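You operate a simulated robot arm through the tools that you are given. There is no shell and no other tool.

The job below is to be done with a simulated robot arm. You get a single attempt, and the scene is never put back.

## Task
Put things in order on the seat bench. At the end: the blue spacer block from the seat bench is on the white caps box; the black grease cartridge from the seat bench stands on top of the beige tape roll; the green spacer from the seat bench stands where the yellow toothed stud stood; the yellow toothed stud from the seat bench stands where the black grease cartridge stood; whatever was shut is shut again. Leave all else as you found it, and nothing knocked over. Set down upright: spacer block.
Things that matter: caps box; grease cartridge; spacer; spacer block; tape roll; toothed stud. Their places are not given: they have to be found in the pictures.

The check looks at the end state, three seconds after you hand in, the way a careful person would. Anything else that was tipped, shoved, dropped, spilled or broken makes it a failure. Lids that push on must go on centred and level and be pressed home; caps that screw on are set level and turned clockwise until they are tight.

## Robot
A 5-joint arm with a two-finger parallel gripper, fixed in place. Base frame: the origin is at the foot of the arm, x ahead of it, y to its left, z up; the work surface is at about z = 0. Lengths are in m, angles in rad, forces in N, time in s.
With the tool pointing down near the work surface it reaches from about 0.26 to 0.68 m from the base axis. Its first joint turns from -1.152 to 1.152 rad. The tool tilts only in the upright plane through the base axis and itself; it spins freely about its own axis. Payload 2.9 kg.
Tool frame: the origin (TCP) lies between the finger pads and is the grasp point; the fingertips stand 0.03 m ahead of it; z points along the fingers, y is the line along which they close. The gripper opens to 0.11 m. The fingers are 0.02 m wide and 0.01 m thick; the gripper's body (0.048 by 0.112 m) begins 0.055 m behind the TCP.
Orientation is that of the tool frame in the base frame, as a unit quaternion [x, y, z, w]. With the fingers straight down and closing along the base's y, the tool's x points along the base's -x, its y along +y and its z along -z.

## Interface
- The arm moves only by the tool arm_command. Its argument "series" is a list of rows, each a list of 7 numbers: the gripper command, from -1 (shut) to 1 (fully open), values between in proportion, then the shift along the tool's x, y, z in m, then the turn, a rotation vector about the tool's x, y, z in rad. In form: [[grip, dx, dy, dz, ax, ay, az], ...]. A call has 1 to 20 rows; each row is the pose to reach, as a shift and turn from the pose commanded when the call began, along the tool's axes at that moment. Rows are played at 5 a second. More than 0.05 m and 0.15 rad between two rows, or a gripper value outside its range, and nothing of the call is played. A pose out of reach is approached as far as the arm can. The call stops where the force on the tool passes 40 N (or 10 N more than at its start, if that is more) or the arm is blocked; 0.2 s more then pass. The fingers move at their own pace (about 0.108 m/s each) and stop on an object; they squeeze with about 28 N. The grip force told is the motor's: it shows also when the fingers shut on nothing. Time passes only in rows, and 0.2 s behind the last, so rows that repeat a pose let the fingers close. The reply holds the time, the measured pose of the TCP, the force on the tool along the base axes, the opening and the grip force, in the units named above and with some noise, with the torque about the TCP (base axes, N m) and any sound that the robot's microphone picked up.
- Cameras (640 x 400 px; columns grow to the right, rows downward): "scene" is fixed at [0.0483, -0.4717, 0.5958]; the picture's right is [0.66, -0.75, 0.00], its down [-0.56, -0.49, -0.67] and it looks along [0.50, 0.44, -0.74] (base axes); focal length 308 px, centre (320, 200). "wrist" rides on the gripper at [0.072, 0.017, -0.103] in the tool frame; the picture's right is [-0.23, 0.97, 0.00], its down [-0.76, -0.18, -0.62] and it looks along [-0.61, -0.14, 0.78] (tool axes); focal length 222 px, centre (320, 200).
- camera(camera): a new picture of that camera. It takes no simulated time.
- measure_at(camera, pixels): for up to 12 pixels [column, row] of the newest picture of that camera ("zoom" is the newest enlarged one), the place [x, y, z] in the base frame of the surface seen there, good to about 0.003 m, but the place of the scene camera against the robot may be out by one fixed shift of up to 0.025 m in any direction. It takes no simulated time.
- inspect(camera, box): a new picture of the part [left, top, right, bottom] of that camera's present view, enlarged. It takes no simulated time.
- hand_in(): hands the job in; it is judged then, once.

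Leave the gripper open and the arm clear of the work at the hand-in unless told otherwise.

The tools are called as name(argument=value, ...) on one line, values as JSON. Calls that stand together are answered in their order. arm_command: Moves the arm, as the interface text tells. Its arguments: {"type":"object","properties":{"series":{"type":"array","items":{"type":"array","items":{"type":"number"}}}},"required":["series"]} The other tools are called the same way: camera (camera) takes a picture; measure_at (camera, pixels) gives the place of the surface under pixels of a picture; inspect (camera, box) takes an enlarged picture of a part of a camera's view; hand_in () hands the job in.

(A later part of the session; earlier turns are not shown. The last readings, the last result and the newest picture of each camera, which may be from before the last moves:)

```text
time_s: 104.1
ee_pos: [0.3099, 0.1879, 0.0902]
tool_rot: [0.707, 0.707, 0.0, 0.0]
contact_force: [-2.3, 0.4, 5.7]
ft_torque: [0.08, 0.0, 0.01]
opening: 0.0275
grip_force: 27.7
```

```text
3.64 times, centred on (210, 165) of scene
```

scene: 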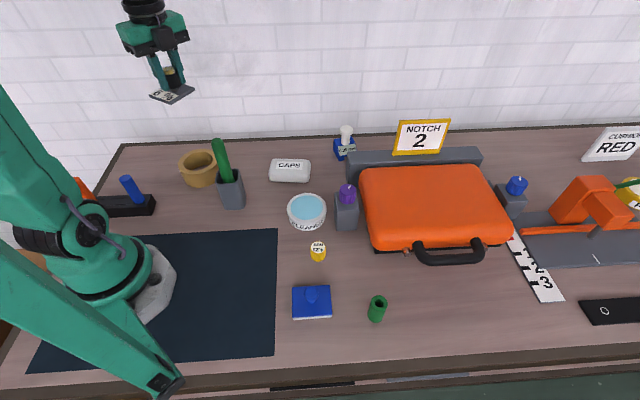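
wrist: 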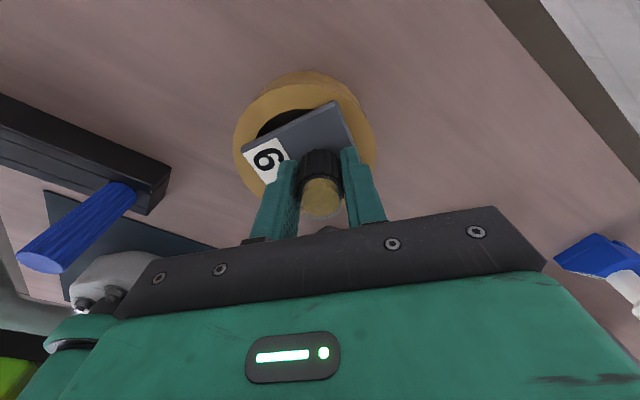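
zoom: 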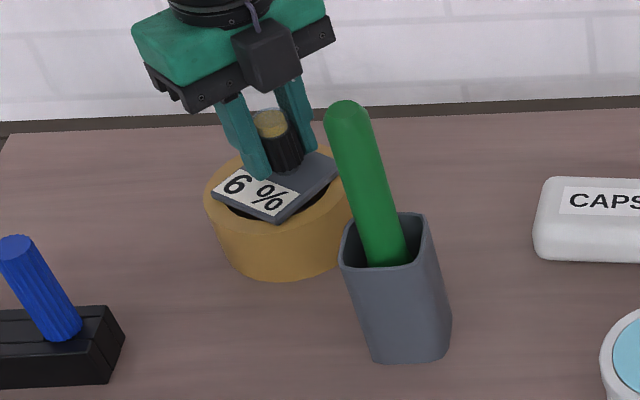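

Contact, with 5.7 N upward. I'll check the seating and centring before releasing.

inspect(camera="wrist", box=[220, 60, 390, 220])

inspect(camera="scene", box=[175, 135, 225, 195])

```text
2.50 times, centred on (305, 140) of wrist
```

zoom: 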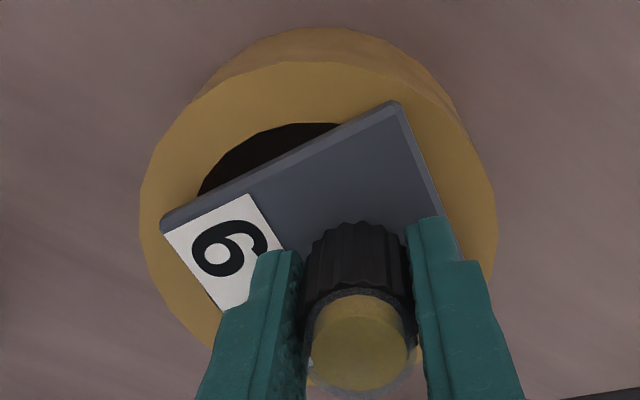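

```text
6.67 times, centred on (200, 165) of scene
```

zoom: 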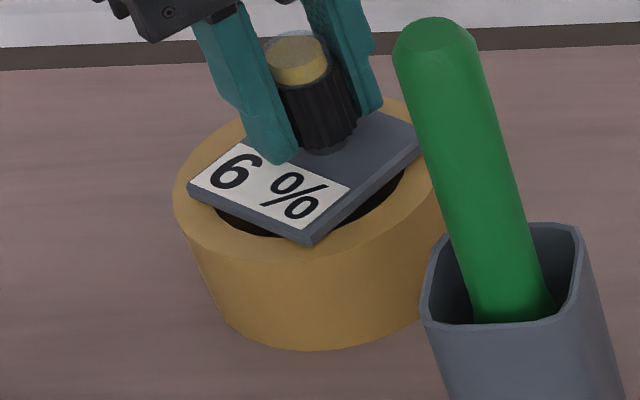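

All corners rest on the ring and it's centred. I'll ease 0.5 mm, open and lift straight up.

arm_command(series=[[-1, 0, 0, -0.0005, 0, 0, 0], [-0.45, 0, 0, -0.0005, 0, 0, 0], [-0.16, 0, 0, -0.0005, 0, 0, 0], [-0.16, 0, 0, -0.0005, 0, 0, 0], [-0.16, 0, 0, -0.03, 0, 0, 0], [-0.16, 0, 0, -0.07, 0, 0, 0], [-0.16, 0, 0, -0.11, 0, 0, 0], [-0.16, 0, 0, -0.15, 0, 0, 0], [-0.16, 0, 0, -0.19, 0, 0, 0]])

camera(camera="wrist")

inspect(camera="scene", box=[140, 110, 280, 220])

```text
time_s: 106.1
ee_pos: [0.3081, 0.1866, 0.2832]
tool_rot: [0.707, 0.707, -0.002, -0.001]
contact_force: [-1.4, 0.3, -1.0]
ft_torque: [0.03, 0.01, -0.01]
opening: 0.0462
grip_force: 0.1
```

```text
taken
```

wrist: 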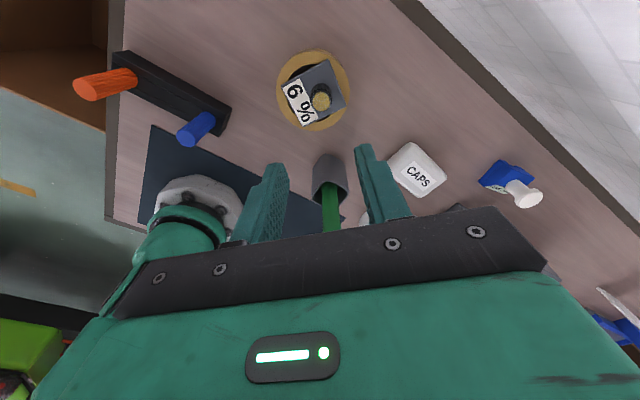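

```text
3.64 times, centred on (210, 165) of scene
```

zoom: 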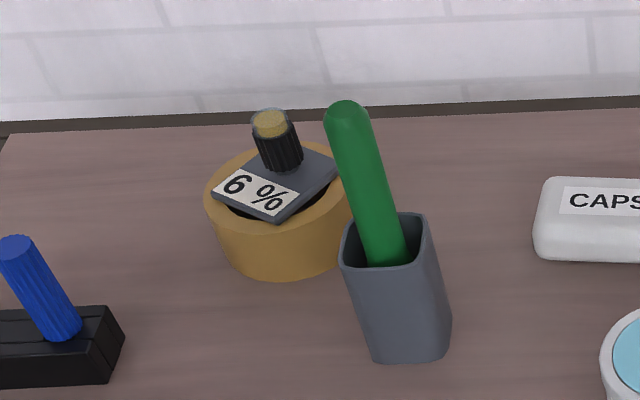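

The cartridge stands on the tape roll. Next is the spacer block ("0.95 mm") and the caps box. I'll move to a viewpoint over them with the default orientation.

arm_command(series=[[-0.16, -0.0215, 0.019, 0, 0, 0, -0.143], [-0.16, -0.043, 0.0385, 0, 0, 0, -0.286], [-0.16, -0.0646, 0.058, 0, 0, 0, -0.428], [-0.16, -0.086, 0.077, 0, 0, 0, -0.571], [-0.16, -0.1077, 0.096, 0, 0, 0, -0.714], [-0.16, -0.129, 0.1156, 0, 0, 0, -0.857], [-0.16, -0.151, 0.135, 0, 0, 0, -1.0], [-0.16, -0.172, 0.154, 0, 0, 0, -1.142], [-0.16, -0.194, 0.173, 0, 0, 0, -1.285], [-0.16, -0.2155, 0.193, 0, 0, 0, -1.428], [-0.16, -0.237, 0.212, 0, 0, 0, -1.5708], [-0.16, -0.237, 0.212, 0, 0, 0, -1.5708]])

camera(camera="wrist")

```text
time_s: 108.7
ee_pos: [0.5239, -0.0483, 0.278]
tool_rot: [-0.001, 1.0, 0.0, -0.001]
contact_force: [-0.3, -0.2, 0.4]
ft_torque: [-0.03, 0.0, 0.02]
opening: 0.0462
grip_force: 0.1
```

```text
taken
```

wrist: 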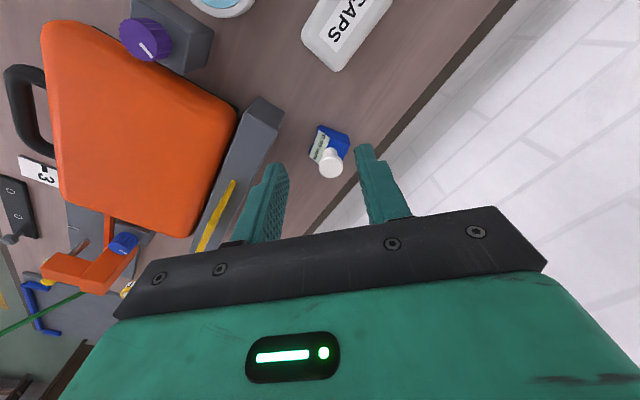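

inspect(camera="wrist", box=[295, 115, 365, 185])

measure_at(camera="zoom", pixels=[[360, 275], [330, 275], [390, 265], [355, 245], [360, 310], [330, 200], [370, 170], [270, 140], [440, 160], [250, 250], [290, 230], [420, 210]])

inspect(camera="wrist", box=[290, 0, 400, 80])

```text
5.71 times, centred on (330, 150) of wrist
```

zoom: 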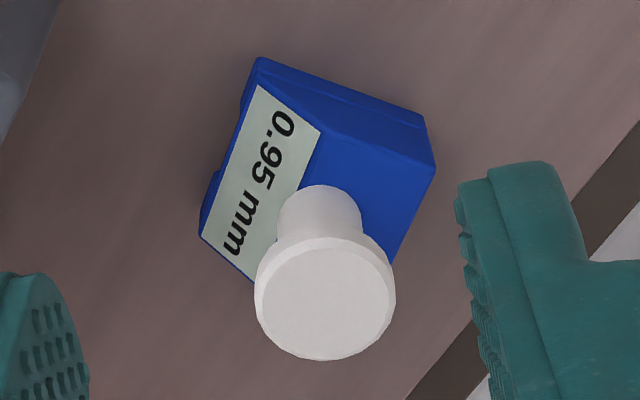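

```text
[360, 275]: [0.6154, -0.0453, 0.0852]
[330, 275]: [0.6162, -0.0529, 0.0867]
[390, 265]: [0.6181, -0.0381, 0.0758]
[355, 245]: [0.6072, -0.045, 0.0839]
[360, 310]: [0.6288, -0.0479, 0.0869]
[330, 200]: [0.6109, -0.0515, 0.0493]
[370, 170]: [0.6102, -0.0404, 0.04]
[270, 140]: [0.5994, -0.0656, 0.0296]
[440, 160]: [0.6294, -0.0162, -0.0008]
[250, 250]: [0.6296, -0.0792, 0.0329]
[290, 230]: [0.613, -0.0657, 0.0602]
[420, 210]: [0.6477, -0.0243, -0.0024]
```

```text
5.00 times, centred on (345, 40) of wrist
```

zoom: 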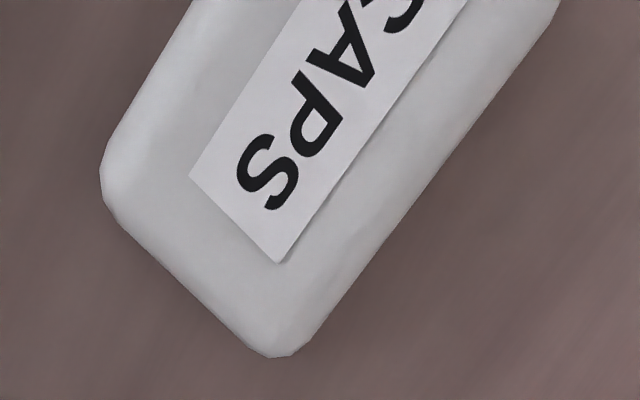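

The block's white cap is at about (0.6165,-0.048), top z ≈ 0.087, and the block top is at z ≈ 0.04. First I'll look at the caps box from a better position to get its centre and orientation.

arm_command(series=[[-0.16, 0.03, 0.015, 0.01, 0, 0, 0], [-0.16, 0.055, 0.03, 0.02, 0, 0, 0], [-0.16, 0.055, 0.03, 0.02, 0, 0, 0]])

camera(camera="wrist")

```text
time_s: 109.5
ee_pos: [0.469, -0.0197, 0.2594]
tool_rot: [0.0, 1.0, 0.0, -0.001]
contact_force: [-0.4, -0.5, 0.5]
ft_torque: [-0.04, 0.02, 0.0]
opening: 0.0462
grip_force: 0.0
```

```text
taken
```

wrist: 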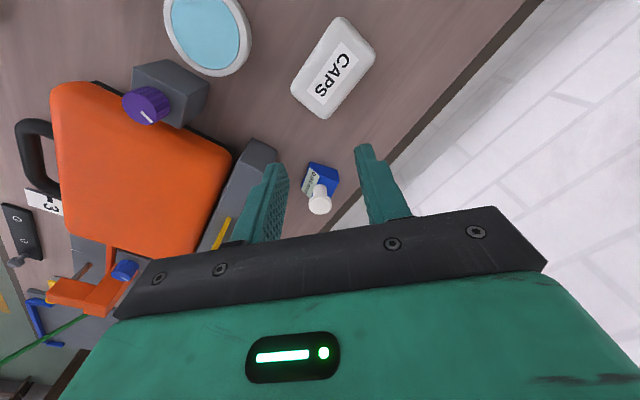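

inspect(camera="wrist", box=[280, 10, 390, 125])

measure_at(camera="zoom", pixels=[[317, 200], [210, 50], [365, 120], [300, 330], [140, 270], [180, 150], [420, 190], [200, 350], [270, 90], [400, 110], [170, 250], [250, 340]])

```text
3.48 times, centred on (335, 68) of wrist
```

zoom: 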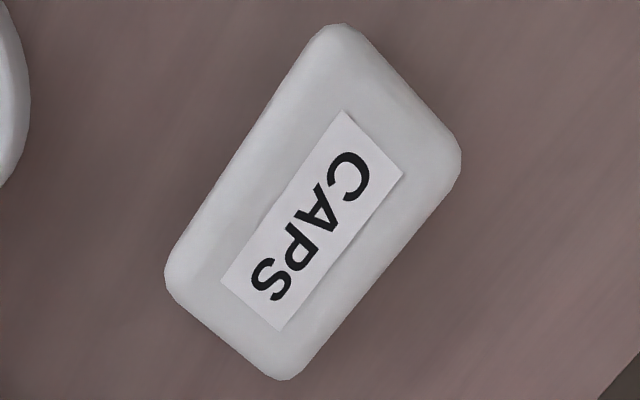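

```text
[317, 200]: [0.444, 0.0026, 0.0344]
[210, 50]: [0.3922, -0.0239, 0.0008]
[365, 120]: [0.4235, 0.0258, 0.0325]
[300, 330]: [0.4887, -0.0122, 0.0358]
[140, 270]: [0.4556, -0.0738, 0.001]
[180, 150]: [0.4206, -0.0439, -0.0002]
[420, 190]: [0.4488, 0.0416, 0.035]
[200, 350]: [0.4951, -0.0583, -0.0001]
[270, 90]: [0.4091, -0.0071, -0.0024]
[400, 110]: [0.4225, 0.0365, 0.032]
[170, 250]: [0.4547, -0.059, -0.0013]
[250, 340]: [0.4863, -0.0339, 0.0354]
```

measure_at(camera="zoom", pixels=[[335, 38], [448, 158], [285, 368], [180, 280], [258, 150], [395, 95], [370, 268], [225, 328], [240, 300], [300, 150], [360, 250], [317, 200]])

```text
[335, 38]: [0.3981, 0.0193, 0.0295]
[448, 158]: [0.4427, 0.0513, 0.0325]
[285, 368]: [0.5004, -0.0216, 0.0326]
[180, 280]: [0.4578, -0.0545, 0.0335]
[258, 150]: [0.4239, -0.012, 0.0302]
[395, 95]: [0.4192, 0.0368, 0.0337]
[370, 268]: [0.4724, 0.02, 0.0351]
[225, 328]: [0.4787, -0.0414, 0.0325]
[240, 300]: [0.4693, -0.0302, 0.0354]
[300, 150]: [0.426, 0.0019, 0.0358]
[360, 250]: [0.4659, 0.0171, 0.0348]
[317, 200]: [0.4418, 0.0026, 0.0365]
```

The caps box centre is (0.450,-0.001), long axis at -51°, about 0.10 × 0.06, top z ≈ 0.0355. The spacer block is near the rear wall, so I'll measure the bench's rear edge and wall position before going there.

measure_at(camera="wrist", pixels=[[345, 225], [400, 160], [450, 100], [480, 100], [520, 60], [420, 190], [440, 150], [470, 60], [500, 30], [560, 100]])

arm_command(series=[[-0.16, -0.04, -0.01, 0.01, 0, 0, 0], [-0.16, -0.08, -0.02, 0.02, 0, 0, 0], [-0.16, -0.11, -0.0265, 0.04, 0, 0, 0], [-0.16, -0.11, -0.0265, 0.04, 0, 0, 0]])

camera(camera="wrist")

```text
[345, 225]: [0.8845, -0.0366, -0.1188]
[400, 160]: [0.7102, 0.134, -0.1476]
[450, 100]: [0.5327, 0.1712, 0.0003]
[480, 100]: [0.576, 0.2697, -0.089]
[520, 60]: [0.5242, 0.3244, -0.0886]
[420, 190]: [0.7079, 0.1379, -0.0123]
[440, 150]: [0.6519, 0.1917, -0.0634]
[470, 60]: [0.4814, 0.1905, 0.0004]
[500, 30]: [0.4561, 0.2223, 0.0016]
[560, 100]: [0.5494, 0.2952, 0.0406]
```

```text
time_s: 110.5
ee_pos: [0.5807, -0.0478, 0.2171]
tool_rot: [0.001, 1.0, 0.0, -0.001]
contact_force: [0.0, -0.5, 0.0]
ft_torque: [-0.01, -0.02, 0.02]
opening: 0.0461
grip_force: 0.0
```

```text
taken
```

wrist: 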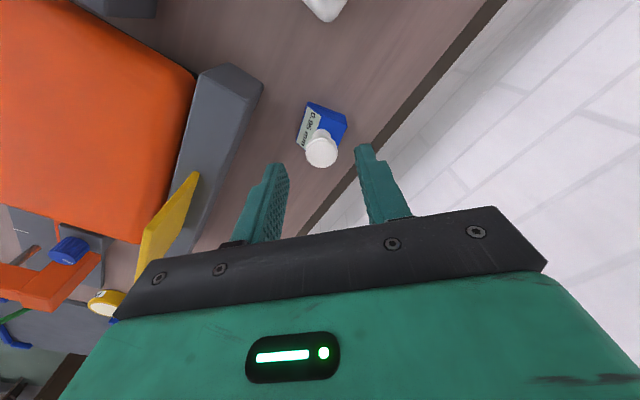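

The wall is 0.2 m behind the block, so there's room. I'll measure the block closely.

inspect(camera="wrist", box=[280, 85, 370, 185])

measure_at(camera="zoom", pixels=[[320, 268], [262, 268], [378, 262], [320, 215], [320, 320], [300, 75], [430, 125], [250, 100], [195, 230], [215, 225], [430, 160], [395, 235]])

```text
4.00 times, centred on (325, 135) of wrist
```

zoom: 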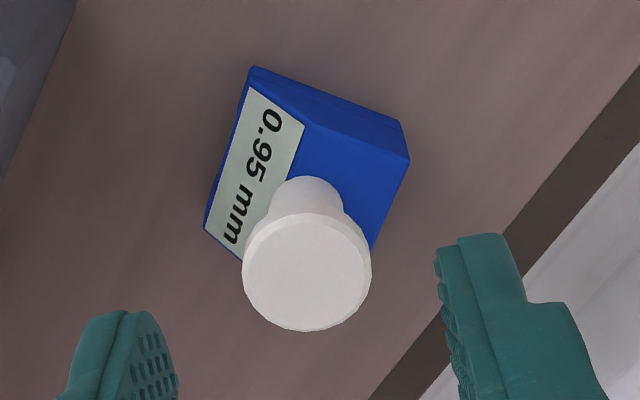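

```text
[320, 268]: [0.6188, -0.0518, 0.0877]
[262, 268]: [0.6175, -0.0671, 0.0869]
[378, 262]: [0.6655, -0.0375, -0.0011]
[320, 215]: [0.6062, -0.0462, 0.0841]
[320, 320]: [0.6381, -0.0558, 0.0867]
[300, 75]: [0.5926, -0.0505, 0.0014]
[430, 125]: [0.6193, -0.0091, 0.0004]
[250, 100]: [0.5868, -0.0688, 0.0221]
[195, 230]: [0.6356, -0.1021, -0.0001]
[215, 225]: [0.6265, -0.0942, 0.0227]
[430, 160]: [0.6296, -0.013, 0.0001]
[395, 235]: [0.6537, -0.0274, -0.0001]
```

measure_at(camera="zoom", pixels=[[312, 135], [298, 165], [250, 95], [236, 135], [222, 180], [210, 222], [290, 150], [276, 180], [400, 160], [385, 195], [345, 130], [372, 145]])

```text
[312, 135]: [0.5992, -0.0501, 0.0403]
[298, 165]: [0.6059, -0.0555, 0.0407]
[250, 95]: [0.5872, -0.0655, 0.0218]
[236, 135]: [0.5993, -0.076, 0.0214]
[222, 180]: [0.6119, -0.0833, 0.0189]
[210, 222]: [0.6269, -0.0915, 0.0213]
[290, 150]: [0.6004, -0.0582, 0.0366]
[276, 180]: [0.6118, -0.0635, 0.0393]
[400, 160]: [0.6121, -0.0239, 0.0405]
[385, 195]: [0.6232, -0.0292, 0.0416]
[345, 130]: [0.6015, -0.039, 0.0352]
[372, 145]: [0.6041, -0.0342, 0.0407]
```

The block's width axis is at about -33°, its footprint is about 0.05 × 0.05, and the cap is centred at (0.620,-0.055), about 0.033 wide. I'll open to 0.07 and move over the cap to z = 0.125 to verify.

arm_command(series=[[0.27, -0.02, -0.004, 0.02, 0, 0, 0], [0.27, -0.0393, -0.0072, 0.05, 0, 0, 0], [0.27, -0.0393, -0.0072, 0.08, 0, 0, 0], [0.27, -0.0393, -0.0072, 0.092, 0, 0, 0], [0.27, -0.0393, -0.0072, 0.092, 0, 0, 0]])

camera(camera="wrist")

inspect(camera="scene", box=[290, 90, 400, 190])

```text
time_s: 111.7
ee_pos: [0.6161, -0.0537, 0.1271]
tool_rot: [0.0, 1.0, 0.0, -0.001]
contact_force: [-0.2, -0.5, 0.4]
ft_torque: [0.01, 0.0, 0.0]
opening: 0.07
grip_force: 0.0
```

```text
taken
```

wrist: 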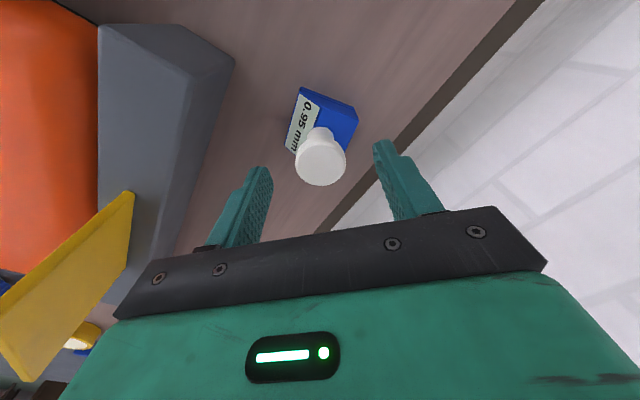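

```text
4.00 times, centred on (345, 140) of scene
```

zoom: 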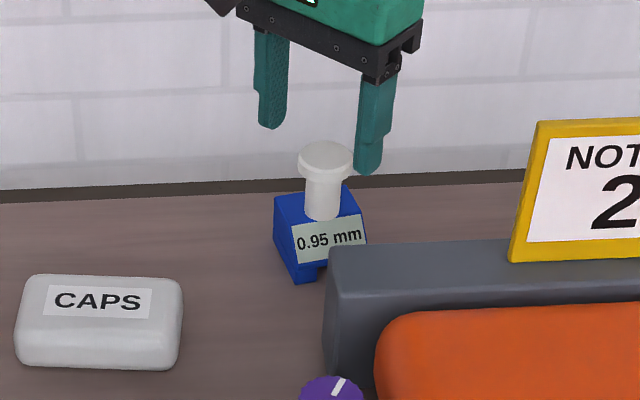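

Aligned to about 2.5 mm. I'll correct that, lower to z = 0.078, close on the cap, and check.

arm_command(series=[[0.27, -0.0028, -0.0005, 0.02, 0, 0, 0], [0.27, -0.0028, -0.0005, 0.04, 0, 0, 0], [0.27, -0.0028, -0.0005, 0.049, 0, 0, 0], [0.27, -0.0028, -0.0005, 0.049, 0, 0, 0], [-1, -0.0028, -0.0005, 0.049, 0, 0, 0], [-1, -0.0028, -0.0005, 0.049, 0, 0, 0], [-1, -0.0028, -0.0005, 0.049, 0, 0, 0]])

camera(camera="wrist")

inspect(camera="scene", box=[290, 90, 400, 190])

```text
time_s: 113.3
ee_pos: [0.6173, -0.0549, 0.0784]
tool_rot: [0.0, 1.0, 0.0, 0.0]
contact_force: [0.0, 0.8, 0.1]
ft_torque: [0.04, -0.01, -0.01]
opening: 0.0372
grip_force: 27.5
```

```text
taken
```

wrist: 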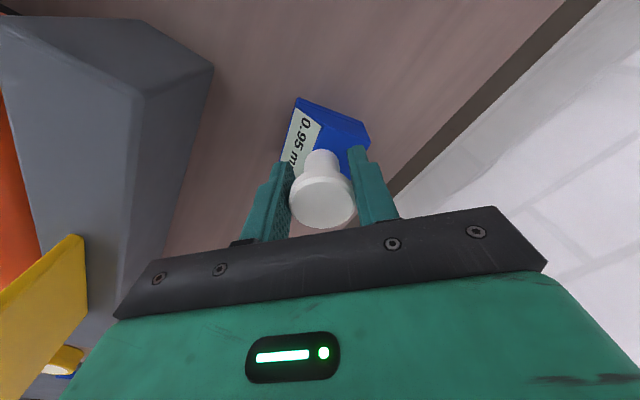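

```text
4.00 times, centred on (345, 140) of scene
```

zoom: 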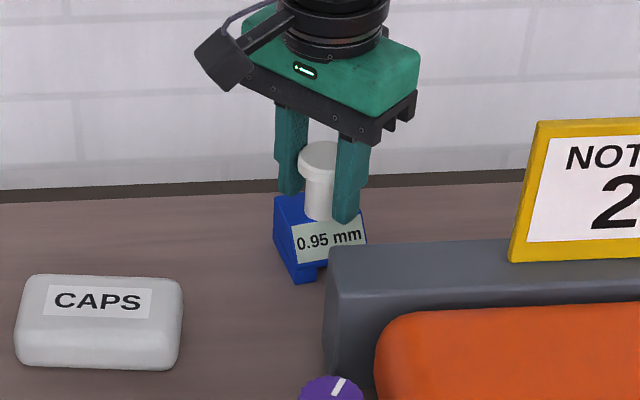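

Gripped (opening 0.037). Lifting slowly and checking that the block hangs level.

arm_command(series=[[-1, 0, 0, -0.008, 0, 0, 0], [-1, 0, 0, -0.02, 0, 0, 0], [-1, 0, 0, -0.04, 0, 0, 0], [-1, 0, 0, -0.06, 0, 0, 0], [-1, 0, 0, -0.08, 0, 0, 0], [-1, 0, 0, -0.08, 0, 0, 0]])

camera(camera="wrist")

inspect(camera="scene", box=[290, 70, 400, 190])

```text
time_s: 114.7
ee_pos: [0.6181, -0.0525, 0.1582]
tool_rot: [0.0, 1.0, 0.0, 0.0]
contact_force: [0.4, 0.1, -1.9]
ft_torque: [-0.01, 0.01, 0.01]
opening: 0.0369
grip_force: 28.2
```

```text
taken
```

wrist: 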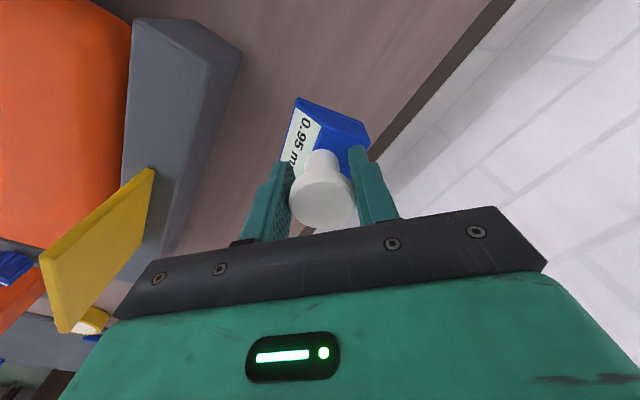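

```text
3.33 times, centred on (345, 130) of scene
```

zoom: 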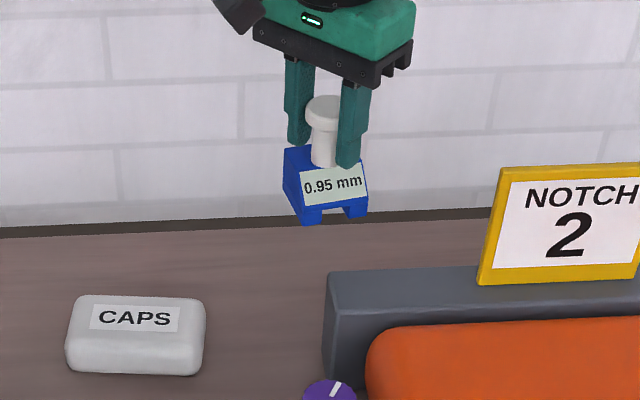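

It hangs level. I'll carry it over the caps box centre, turning +0.32 rad so its feet line up along the box's long axis.

arm_command(series=[[-1, 0.03, 0.009, -0.01, 0, 0, 0.06], [-1, 0.06, 0.018, -0.01, 0, 0, 0.12], [-1, 0.09, 0.028, -0.01, 0, 0, 0.18], [-1, 0.12, 0.038, -0.01, 0, 0, 0.24], [-1, 0.15, 0.047, -0.01, 0, 0, 0.3], [-1, 0.1703, 0.0534, -0.01, 0, 0, 0.32], [-1, 0.1703, 0.0534, -0.01, 0, 0, 0.32]])

camera(camera="wrist")

inspect(camera="scene", box=[240, 80, 350, 200])

```text
time_s: 116.3
ee_pos: [0.4483, 0.0009, 0.1687]
tool_rot: [0.159, 0.987, 0.0, -0.001]
contact_force: [-0.1, 0.5, -0.4]
ft_torque: [0.03, 0.05, -0.02]
opening: 0.0372
grip_force: 27.8
```

```text
taken
```

wrist: 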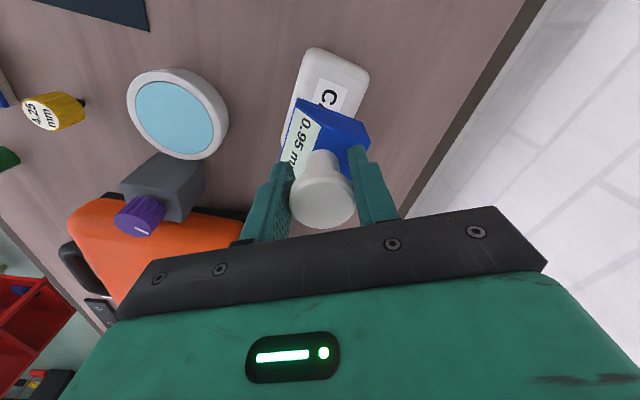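

```text
3.33 times, centred on (295, 140) of scene
```

zoom: 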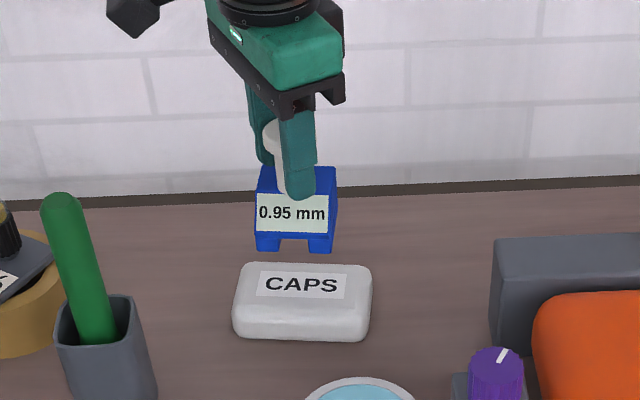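

The block and box look parallel. I'll lower to about 1.5 cm above the box and check alignment.

arm_command(series=[[-1, 0, 0, 0.015, 0, 0, 0], [-1, 0, 0, 0.03, 0, 0, 0], [-1, 0, 0, 0.04, 0, 0, 0], [-1, 0, 0, 0.04, 0, 0, 0]])

camera(camera="wrist")

inspect(camera="wrist", box=[260, 50, 390, 190])

inspect(camera="scene", box=[250, 110, 330, 195])

```text
time_s: 117.3
ee_pos: [0.4499, -0.0004, 0.127]
tool_rot: [0.159, 0.987, -0.001, -0.001]
contact_force: [-0.6, 0.3, -2.7]
ft_torque: [0.02, 0.01, 0.02]
opening: 0.0368
grip_force: 28.0
```

```text
taken
```

wrist: 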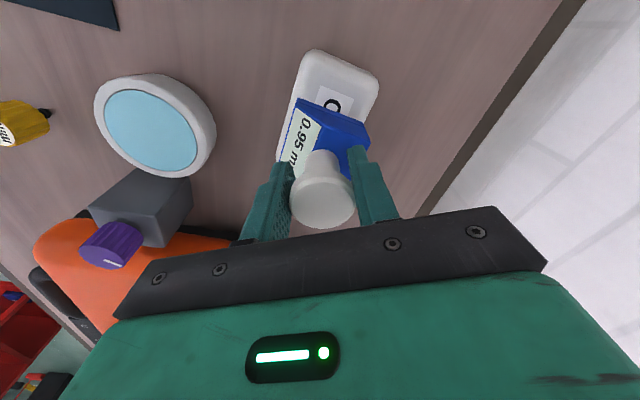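

```text
2.86 times, centred on (325, 120) of wrist
```

zoom: 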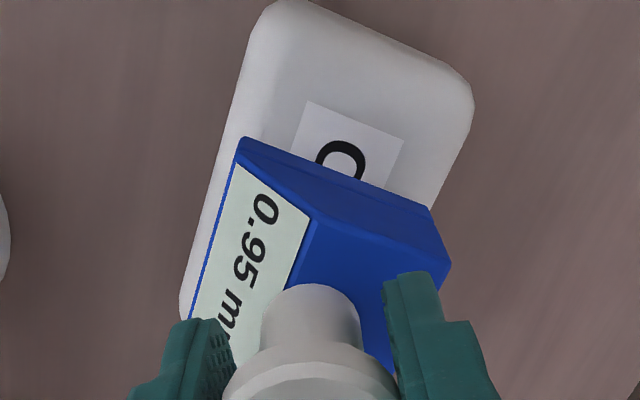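

```text
4.71 times, centred on (290, 152) of scene
```

zoom: 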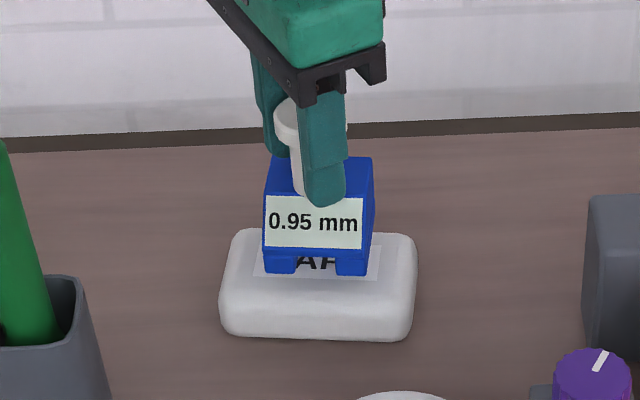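

measure_at(camera="zoom", pixels=[[240, 150], [205, 280], [195, 310], [430, 215], [445, 260], [320, 165], [260, 30], [460, 100], [225, 150], [190, 285], [310, 215], [385, 190]])

```text
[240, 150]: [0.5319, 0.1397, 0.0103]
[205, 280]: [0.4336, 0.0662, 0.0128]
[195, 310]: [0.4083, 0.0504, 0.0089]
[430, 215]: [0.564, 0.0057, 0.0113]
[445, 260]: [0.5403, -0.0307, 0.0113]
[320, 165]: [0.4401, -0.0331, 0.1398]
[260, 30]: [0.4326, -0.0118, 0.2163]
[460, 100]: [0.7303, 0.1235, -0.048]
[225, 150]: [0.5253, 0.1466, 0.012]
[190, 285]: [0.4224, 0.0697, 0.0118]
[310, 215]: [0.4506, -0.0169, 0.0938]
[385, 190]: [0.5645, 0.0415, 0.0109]
```

That measured the wrong zoom, since the scene one was newest. I'll redo it with the wrist zoom.

inspect(camera="wrist", box=[260, 50, 390, 190])

measure_at(camera="zoom", pixels=[[240, 158], [205, 280], [197, 305], [430, 215], [445, 260], [320, 175], [265, 30], [455, 100], [225, 150], [190, 285], [310, 215], [385, 190]])

```text
2.86 times, centred on (325, 120) of wrist
```

zoom: 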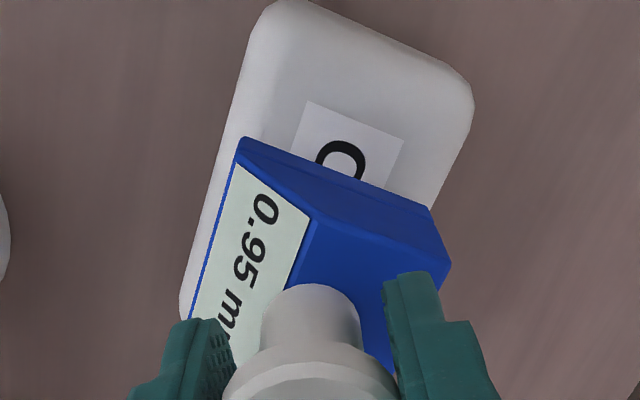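

```text
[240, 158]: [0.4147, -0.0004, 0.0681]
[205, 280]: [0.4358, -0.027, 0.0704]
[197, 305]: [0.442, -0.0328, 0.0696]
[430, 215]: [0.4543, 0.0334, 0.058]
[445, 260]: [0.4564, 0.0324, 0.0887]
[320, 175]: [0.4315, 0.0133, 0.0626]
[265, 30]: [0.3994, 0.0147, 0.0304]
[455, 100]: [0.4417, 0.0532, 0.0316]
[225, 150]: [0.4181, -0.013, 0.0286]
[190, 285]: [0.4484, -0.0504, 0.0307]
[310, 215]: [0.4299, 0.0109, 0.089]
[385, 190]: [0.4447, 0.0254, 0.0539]
```

The block is parallel to the box (-50° against -51°) and centred over it within about 2 mm. I'll lower onto the box until light contact.

arm_command(series=[[-1, 0, 0, 0.006, 0, 0, 0], [-1, 0, 0, 0.011, 0, 0, 0], [-1, 0, 0, 0.0135, 0, 0, 0], [-1, 0, 0, 0.0145, 0, 0, 0], [-1, 0, 0, 0.0145, 0, 0, 0]])

inspect(camera="scene", box=[250, 110, 330, 195])

camera(camera="wrist")

```text
time_s: 118.5
ee_pos: [0.4496, -0.0002, 0.1131]
tool_rot: [0.158, 0.987, 0.0, -0.001]
contact_force: [0.5, 0.2, -2.1]
ft_torque: [-0.03, 0.01, 0.0]
opening: 0.0368
grip_force: 28.2
```

```text
4.71 times, centred on (290, 152) of scene
```

zoom: 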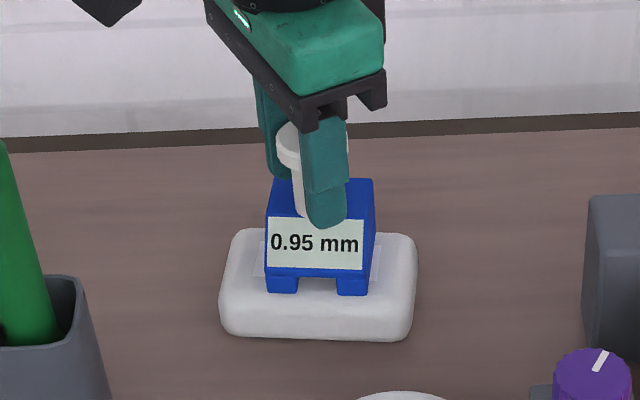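

```text
taken
```

wrist: 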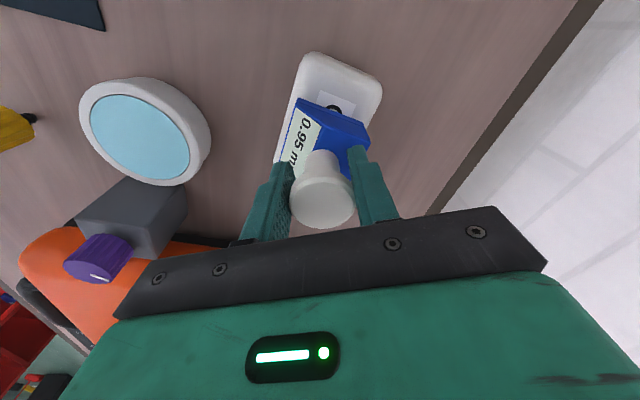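

No contact yet (z-force still shows the block's weight). Lowering in 1 mm steps.

arm_command(series=[[-1, 0, 0, 0.001, 0, 0, 0], [-1, 0, 0, 0.001, 0, 0, 0]])

arm_command(series=[[-1, 0, 0, 0.001, 0, 0, 0], [-1, 0, 0, 0.001, 0, 0, 0]])

```text
time_s: 119.1
ee_pos: [0.4484, 0.0003, 0.1118]
tool_rot: [0.159, 0.987, 0.0, -0.001]
contact_force: [-0.6, -0.7, 1.9]
ft_torque: [0.03, 0.05, 0.02]
opening: 0.0371
grip_force: 28.2
```

```text
time_s: 119.7
ee_pos: [0.45, -0.0006, 0.111]
tool_rot: [0.159, 0.987, 0.0, 0.001]
contact_force: [-7.2, -1.7, 19.0]
ft_torque: [-0.1, 0.37, 0.01]
opening: 0.0372
grip_force: 27.8
```

Contact reached: 19 N at the last step. I'll relax 1 mm, then open gently and inspect before lifting.

arm_command(series=[[-1, 0, 0, -0.001, 0, 0, 0], [-1, 0, 0, -0.001, 0, 0, 0], [-0.2, 0, 0, -0.001, 0, 0, 0], [0.27, 0, 0, -0.001, 0, 0, 0], [0.27, 0, 0, -0.001, 0, 0, 0]])

inspect(camera="scene", box=[250, 110, 330, 195])

camera(camera="wrist")

```text
time_s: 120.9
ee_pos: [0.4487, -0.0012, 0.1128]
tool_rot: [0.158, 0.987, 0.0, 0.0]
contact_force: [-0.1, -0.5, 0.2]
ft_torque: [-0.02, 0.03, 0.03]
opening: 0.0698
grip_force: 0.1
```

```text
4.71 times, centred on (290, 152) of scene
```

zoom: 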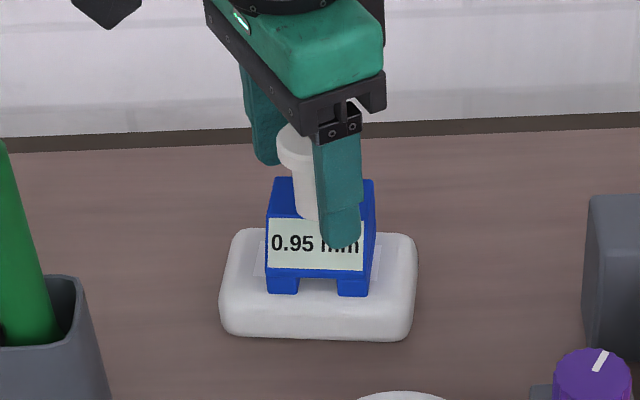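

```text
taken
```

wrist: 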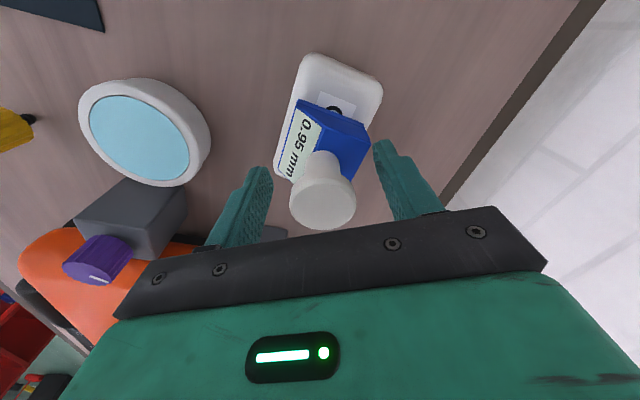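

The block is standing level on the caps box. Lifting straight up and checking.

arm_command(series=[[0.27, 0, 0, -0.03, 0, 0, 0], [0.27, 0, 0, -0.07, 0, 0, 0], [0.27, 0, 0, -0.11, 0, 0, 0], [0.27, 0, 0, -0.14, 0, 0, 0]])

camera(camera="scene")

inspect(camera="scene", box=[240, 110, 360, 195])

camera(camera="wrist")

```text
time_s: 121.9
ee_pos: [0.4488, -0.0012, 0.2548]
tool_rot: [0.159, 0.987, 0.0, 0.0]
contact_force: [-0.3, -0.6, 0.3]
ft_torque: [0.0, -0.04, -0.02]
opening: 0.0698
grip_force: 0.0
```

```text
taken
```

scene: 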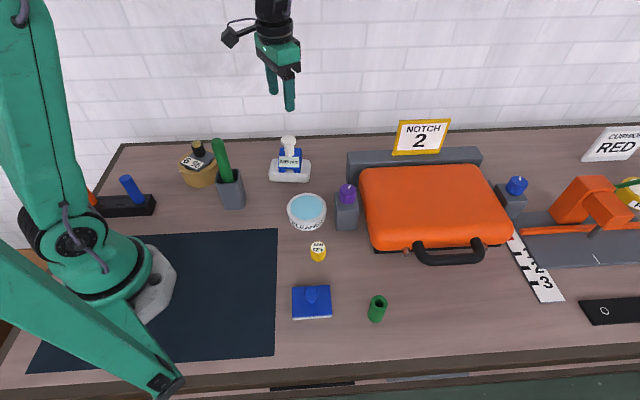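

```text
4.71 times, centred on (300, 152) of scene
```

zoom: 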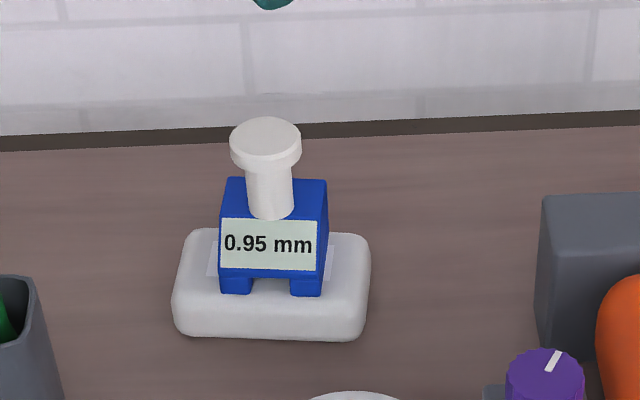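

```text
taken
```

wrist: 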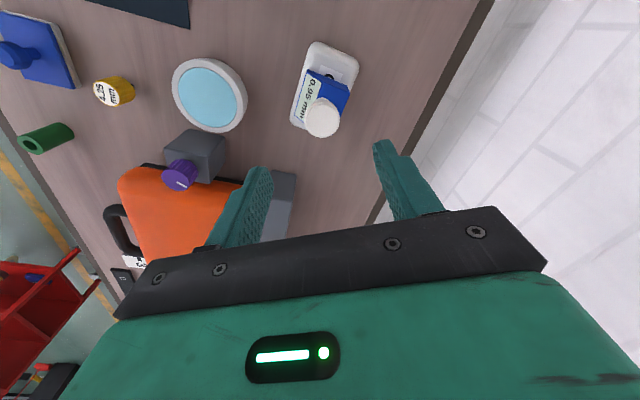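

The spacer block stands upright on the caps box. Next is the yellow stud: I'll move above its temporary place at about (0.30,-0.235) with tool x = -u.

arm_command(series=[[0.27, 0.01, -0.038, 0.0, 0, 0, 0.07], [0.27, 0.02, -0.077, 0.01, 0, 0, 0.14], [0.27, 0.029, -0.115, 0.03, 0, 0, 0.21], [0.27, 0.039, -0.154, 0.05, 0, 0, 0.28], [0.27, 0.048, -0.192, 0.07, 0, 0, 0.35], [0.27, 0.058, -0.231, 0.085, 0, 0, 0.42], [0.27, 0.0676, -0.2691, 0.095, 0, 0, 0.466], [0.27, 0.0676, -0.2691, 0.095, 0, 0, 0.466]])

camera(camera="wrist")

```text
time_s: 123.7
ee_pos: [0.2973, -0.2358, 0.1563]
tool_rot: [0.383, 0.924, 0.0, -0.001]
contact_force: [-1.0, -0.4, -0.3]
ft_torque: [0.03, 0.0, 0.01]
opening: 0.0699
grip_force: 0.0
```

```text
taken
```

wrist: 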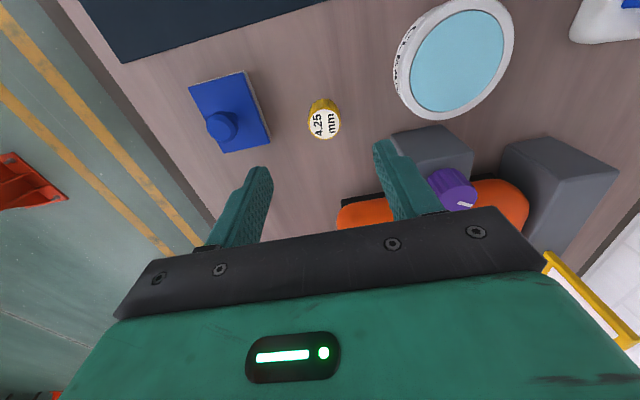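

inspect(camera="wrist", box=[290, 85, 360, 150])

measure_at(camera="wrist", pixels=[[324, 123], [310, 124], [338, 122], [324, 112], [324, 136], [320, 104], [323, 100]])

```text
6.15 times, centred on (325, 118) of wrist
```

zoom: 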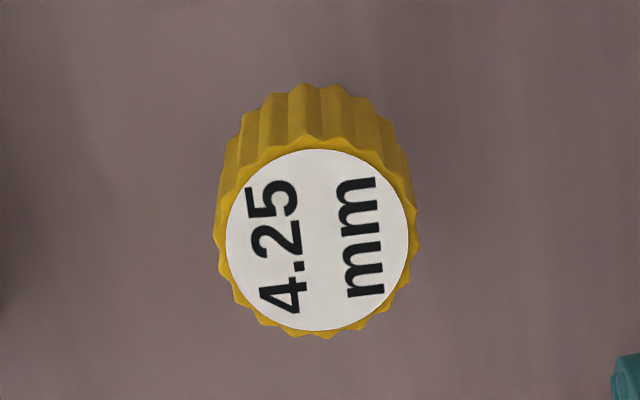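

```text
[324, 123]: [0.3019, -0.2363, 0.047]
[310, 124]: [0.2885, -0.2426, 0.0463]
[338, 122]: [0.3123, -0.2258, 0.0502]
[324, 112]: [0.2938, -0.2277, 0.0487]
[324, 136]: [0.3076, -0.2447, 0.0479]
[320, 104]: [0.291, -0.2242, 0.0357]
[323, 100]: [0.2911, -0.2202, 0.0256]
```

The stud's centre is at about (0.301,-0.2355), standing. I'll correct, descend to z ≈ 0.035 and grip.

arm_command(series=[[0.27, -0.002, 0.0035, 0.04, 0, 0, 0], [0.27, -0.002, 0.0035, 0.08, 0, 0, 0], [0.27, -0.002, 0.0035, 0.11, 0, 0, 0], [0.27, -0.002, 0.0035, 0.12, 0, 0, 0], [0.27, -0.002, 0.0035, 0.12, 0, 0, 0]])

camera(camera="wrist")

```text
time_s: 124.9
ee_pos: [0.3028, -0.2337, 0.039]
tool_rot: [0.382, 0.924, 0.0, 0.0]
contact_force: [-0.1, -0.1, 0.4]
ft_torque: [-0.01, 0.02, 0.0]
opening: 0.0698
grip_force: 0.1
```

```text
taken
```

wrist: 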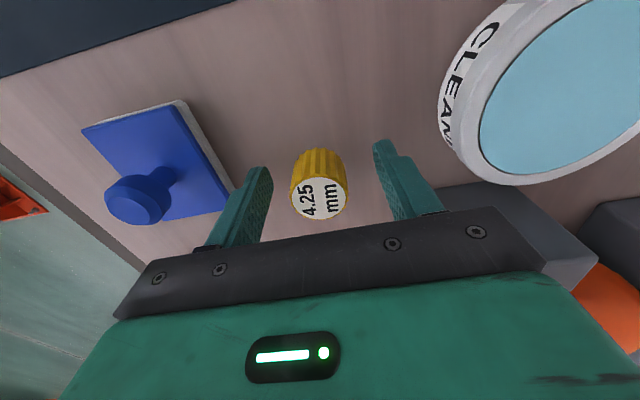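

Well centred. Lower 3 mm more, close, and lift.

arm_command(series=[[0.27, 0, 0, 0.003, 0, 0, 0], [-1, 0, 0, 0.003, 0, 0, 0], [-1, 0, 0, 0.003, 0, 0, 0], [-1, 0, 0, 0.003, 0, 0, 0], [-1, 0, 0, -0.02, 0, 0, 0], [-1, 0, 0, -0.06, 0, 0, 0], [-1, 0, 0, -0.09, 0, 0, 0], [-1, 0, 0, -0.09, 0, 0, 0]])

camera(camera="wrist")

```text
time_s: 126.7
ee_pos: [0.3031, -0.2325, 0.1287]
tool_rot: [0.382, 0.924, 0.0, 0.0]
contact_force: [-0.1, 0.5, -0.9]
ft_torque: [-0.01, 0.02, 0.01]
opening: 0.0314
grip_force: 28.0
```

```text
taken
```

wrist: 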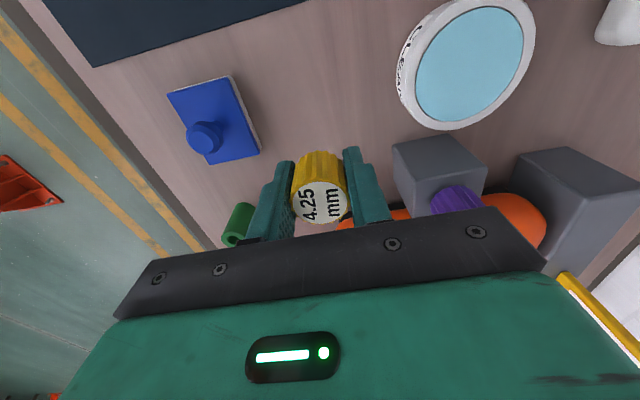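

The stud is held. I'll carry it to where the cartridge stood, about (0.238,-0.155), and look before lowering.

arm_command(series=[[-1, 0.034, 0.003, 0, 0, 0, 0], [-1, 0.068, 0.006, 0, 0, 0, 0], [-1, 0.1011, 0.0092, 0, 0, 0, 0], [-1, 0.1011, 0.0092, 0, 0, 0, 0]])

camera(camera="wrist")

inspect(camera="scene", box=[220, 190, 340, 290])

```text
time_s: 127.7
ee_pos: [0.239, -0.1548, 0.1292]
tool_rot: [0.382, 0.924, -0.001, 0.0]
contact_force: [0.2, -0.4, -0.4]
ft_torque: [0.02, 0.02, 0.02]
opening: 0.0313
grip_force: 28.0
```

```text
taken
```

wrist: 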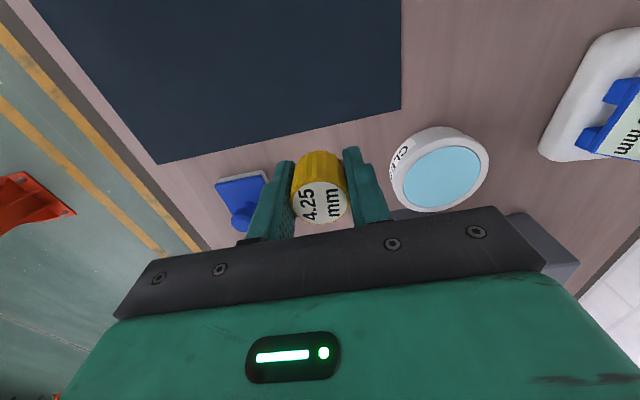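

```text
4.00 times, centred on (280, 240) of scene
```

zoom: 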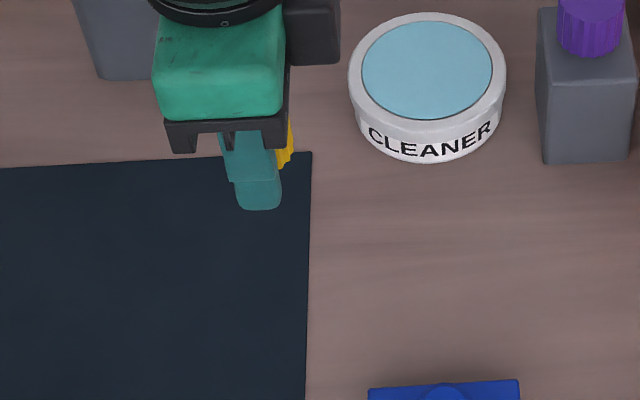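

Clear below. Lowering to bench height and checking for contact.

arm_command(series=[[-1, 0, 0, 0.04, 0, 0, 0], [-1, 0, 0, 0.07, 0, 0, 0], [-1, 0, 0, 0.085, 0, 0, 0], [-1, 0, 0, 0.09, 0, 0, 0], [-1, 0, 0, 0.092, 0, 0, 0], [-1, 0, 0, 0.092, 0, 0, 0]])

camera(camera="wrist")

inspect(camera="scene", box=[220, 190, 340, 290])

```text
time_s: 129.1
ee_pos: [0.2388, -0.1559, 0.0354]
tool_rot: [0.383, 0.924, 0.0, -0.001]
contact_force: [-1.0, 0.0, -0.2]
ft_torque: [-0.04, -0.04, 0.0]
opening: 0.0316
grip_force: 28.4
```

```text
taken
```

wrist: 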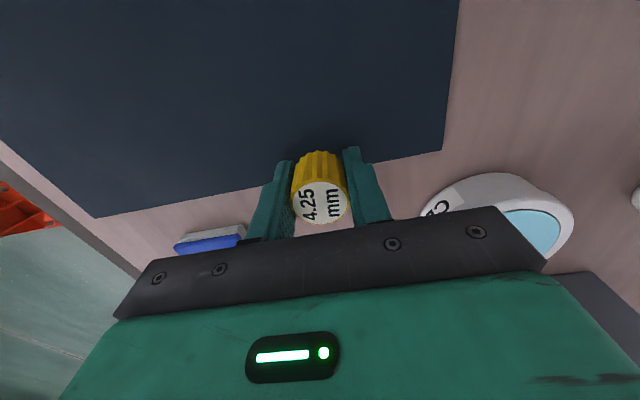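

```text
4.00 times, centred on (280, 240) of scene
```

zoom: 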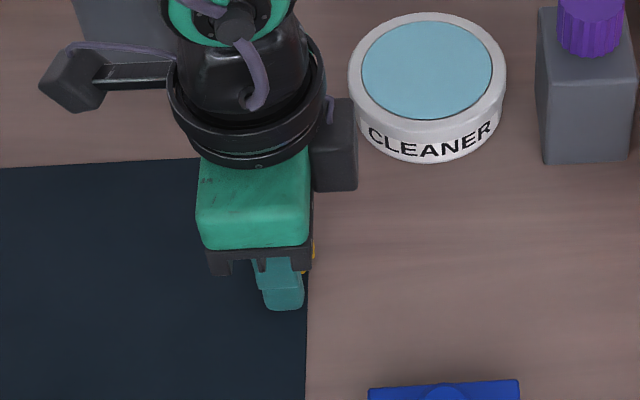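

arm_command(series=[[-1, 0, 0, 0.0008, 0, 0, 0], [-1, 0, 0, 0.0008, 0, 0, 0]])

```text
time_s: 129.7
ee_pos: [0.2402, -0.1556, 0.0349]
tool_rot: [0.383, 0.924, 0.0, 0.0]
contact_force: [-2.4, -2.7, 6.7]
ft_torque: [-0.05, 0.04, 0.0]
opening: 0.0314
grip_force: 28.2
```

Contact (6.7 N). Relax slightly, open gently, and rise.

arm_command(series=[[-1, 0, 0, -0.0006, 0, 0, 0], [-0.3, 0, 0, -0.0006, 0, 0, 0], [0.1, 0, 0, -0.0006, 0, 0, 0], [0.1, 0, 0, -0.0006, 0, 0, 0], [0.1, 0, 0, -0.03, 0, 0, 0], [0.1, 0, 0, -0.07, 0, 0, 0], [0.1, 0, 0, -0.11, 0, 0, 0], [0.1, 0, 0, -0.15, 0, 0, 0]])

camera(camera="wrist")

camera(camera="scene")

```text
time_s: 131.5
ee_pos: [0.2382, -0.154, 0.1853]
tool_rot: [0.382, 0.924, 0.001, -0.001]
contact_force: [0.6, -0.6, -0.7]
ft_torque: [-0.01, 0.0, 0.01]
opening: 0.0609
grip_force: 0.1
```

```text
taken
```

wrist: 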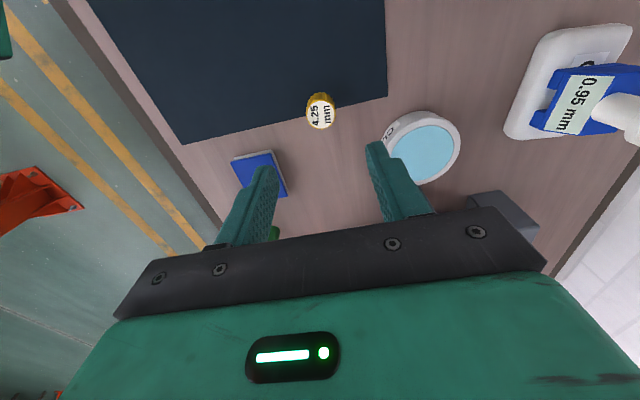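

```text
taken
```

scene: 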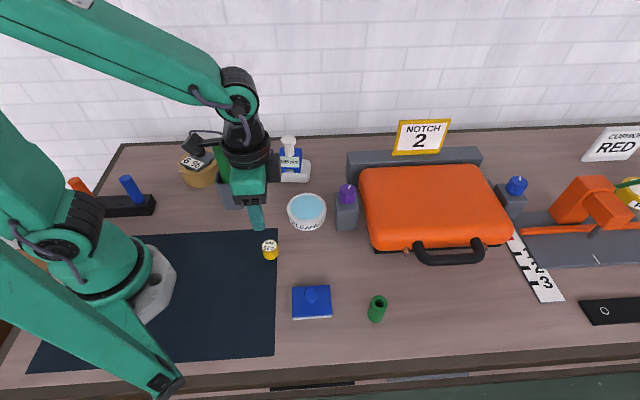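

The stud stands where the cartridge was. Last is the green spacer: I'll move above it (about (0.283,-0.40)), spinning so the fingers close along the bench's long direction.

arm_command(series=[[0.1, -0.0186, -0.013, 0, 0, 0, -0.143], [0.1, -0.0373, -0.0258, 0, 0, 0, -0.286], [0.1, -0.056, -0.0388, 0, 0, 0, -0.428], [0.1, -0.0746, -0.0517, 0, 0, 0, -0.571], [0.1, -0.0932, -0.0646, 0, 0, 0, -0.714], [0.1, -0.1119, -0.0775, 0, 0, 0, -0.857], [0.1, -0.1305, -0.0904, 0, 0, 0, -1.0], [0.1, -0.1492, -0.1033, 0, 0, 0, -1.142], [0.1, -0.1678, -0.1163, 0, 0, 0, -1.285], [0.1, -0.1865, -0.1292, 0, 0, 0, -1.428], [0.1, -0.2051, -0.1421, 0, 0, 0, -1.5708], [0.1, -0.2051, -0.1421, 0, 0, 0, -1.5708]])

camera(camera="wrist")

```text
time_s: 134.1
ee_pos: [0.2832, -0.3995, 0.185]
tool_rot: [-0.383, 0.924, -0.001, -0.001]
contact_force: [0.6, 0.1, 0.0]
ft_torque: [0.01, 0.0, -0.04]
opening: 0.0604
grip_force: 0.1
```

```text
taken
```

wrist: 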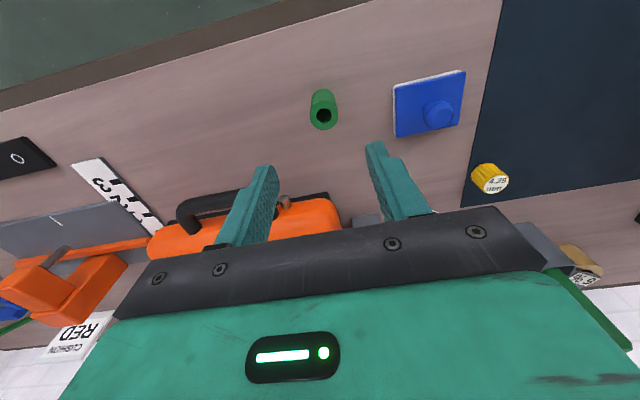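

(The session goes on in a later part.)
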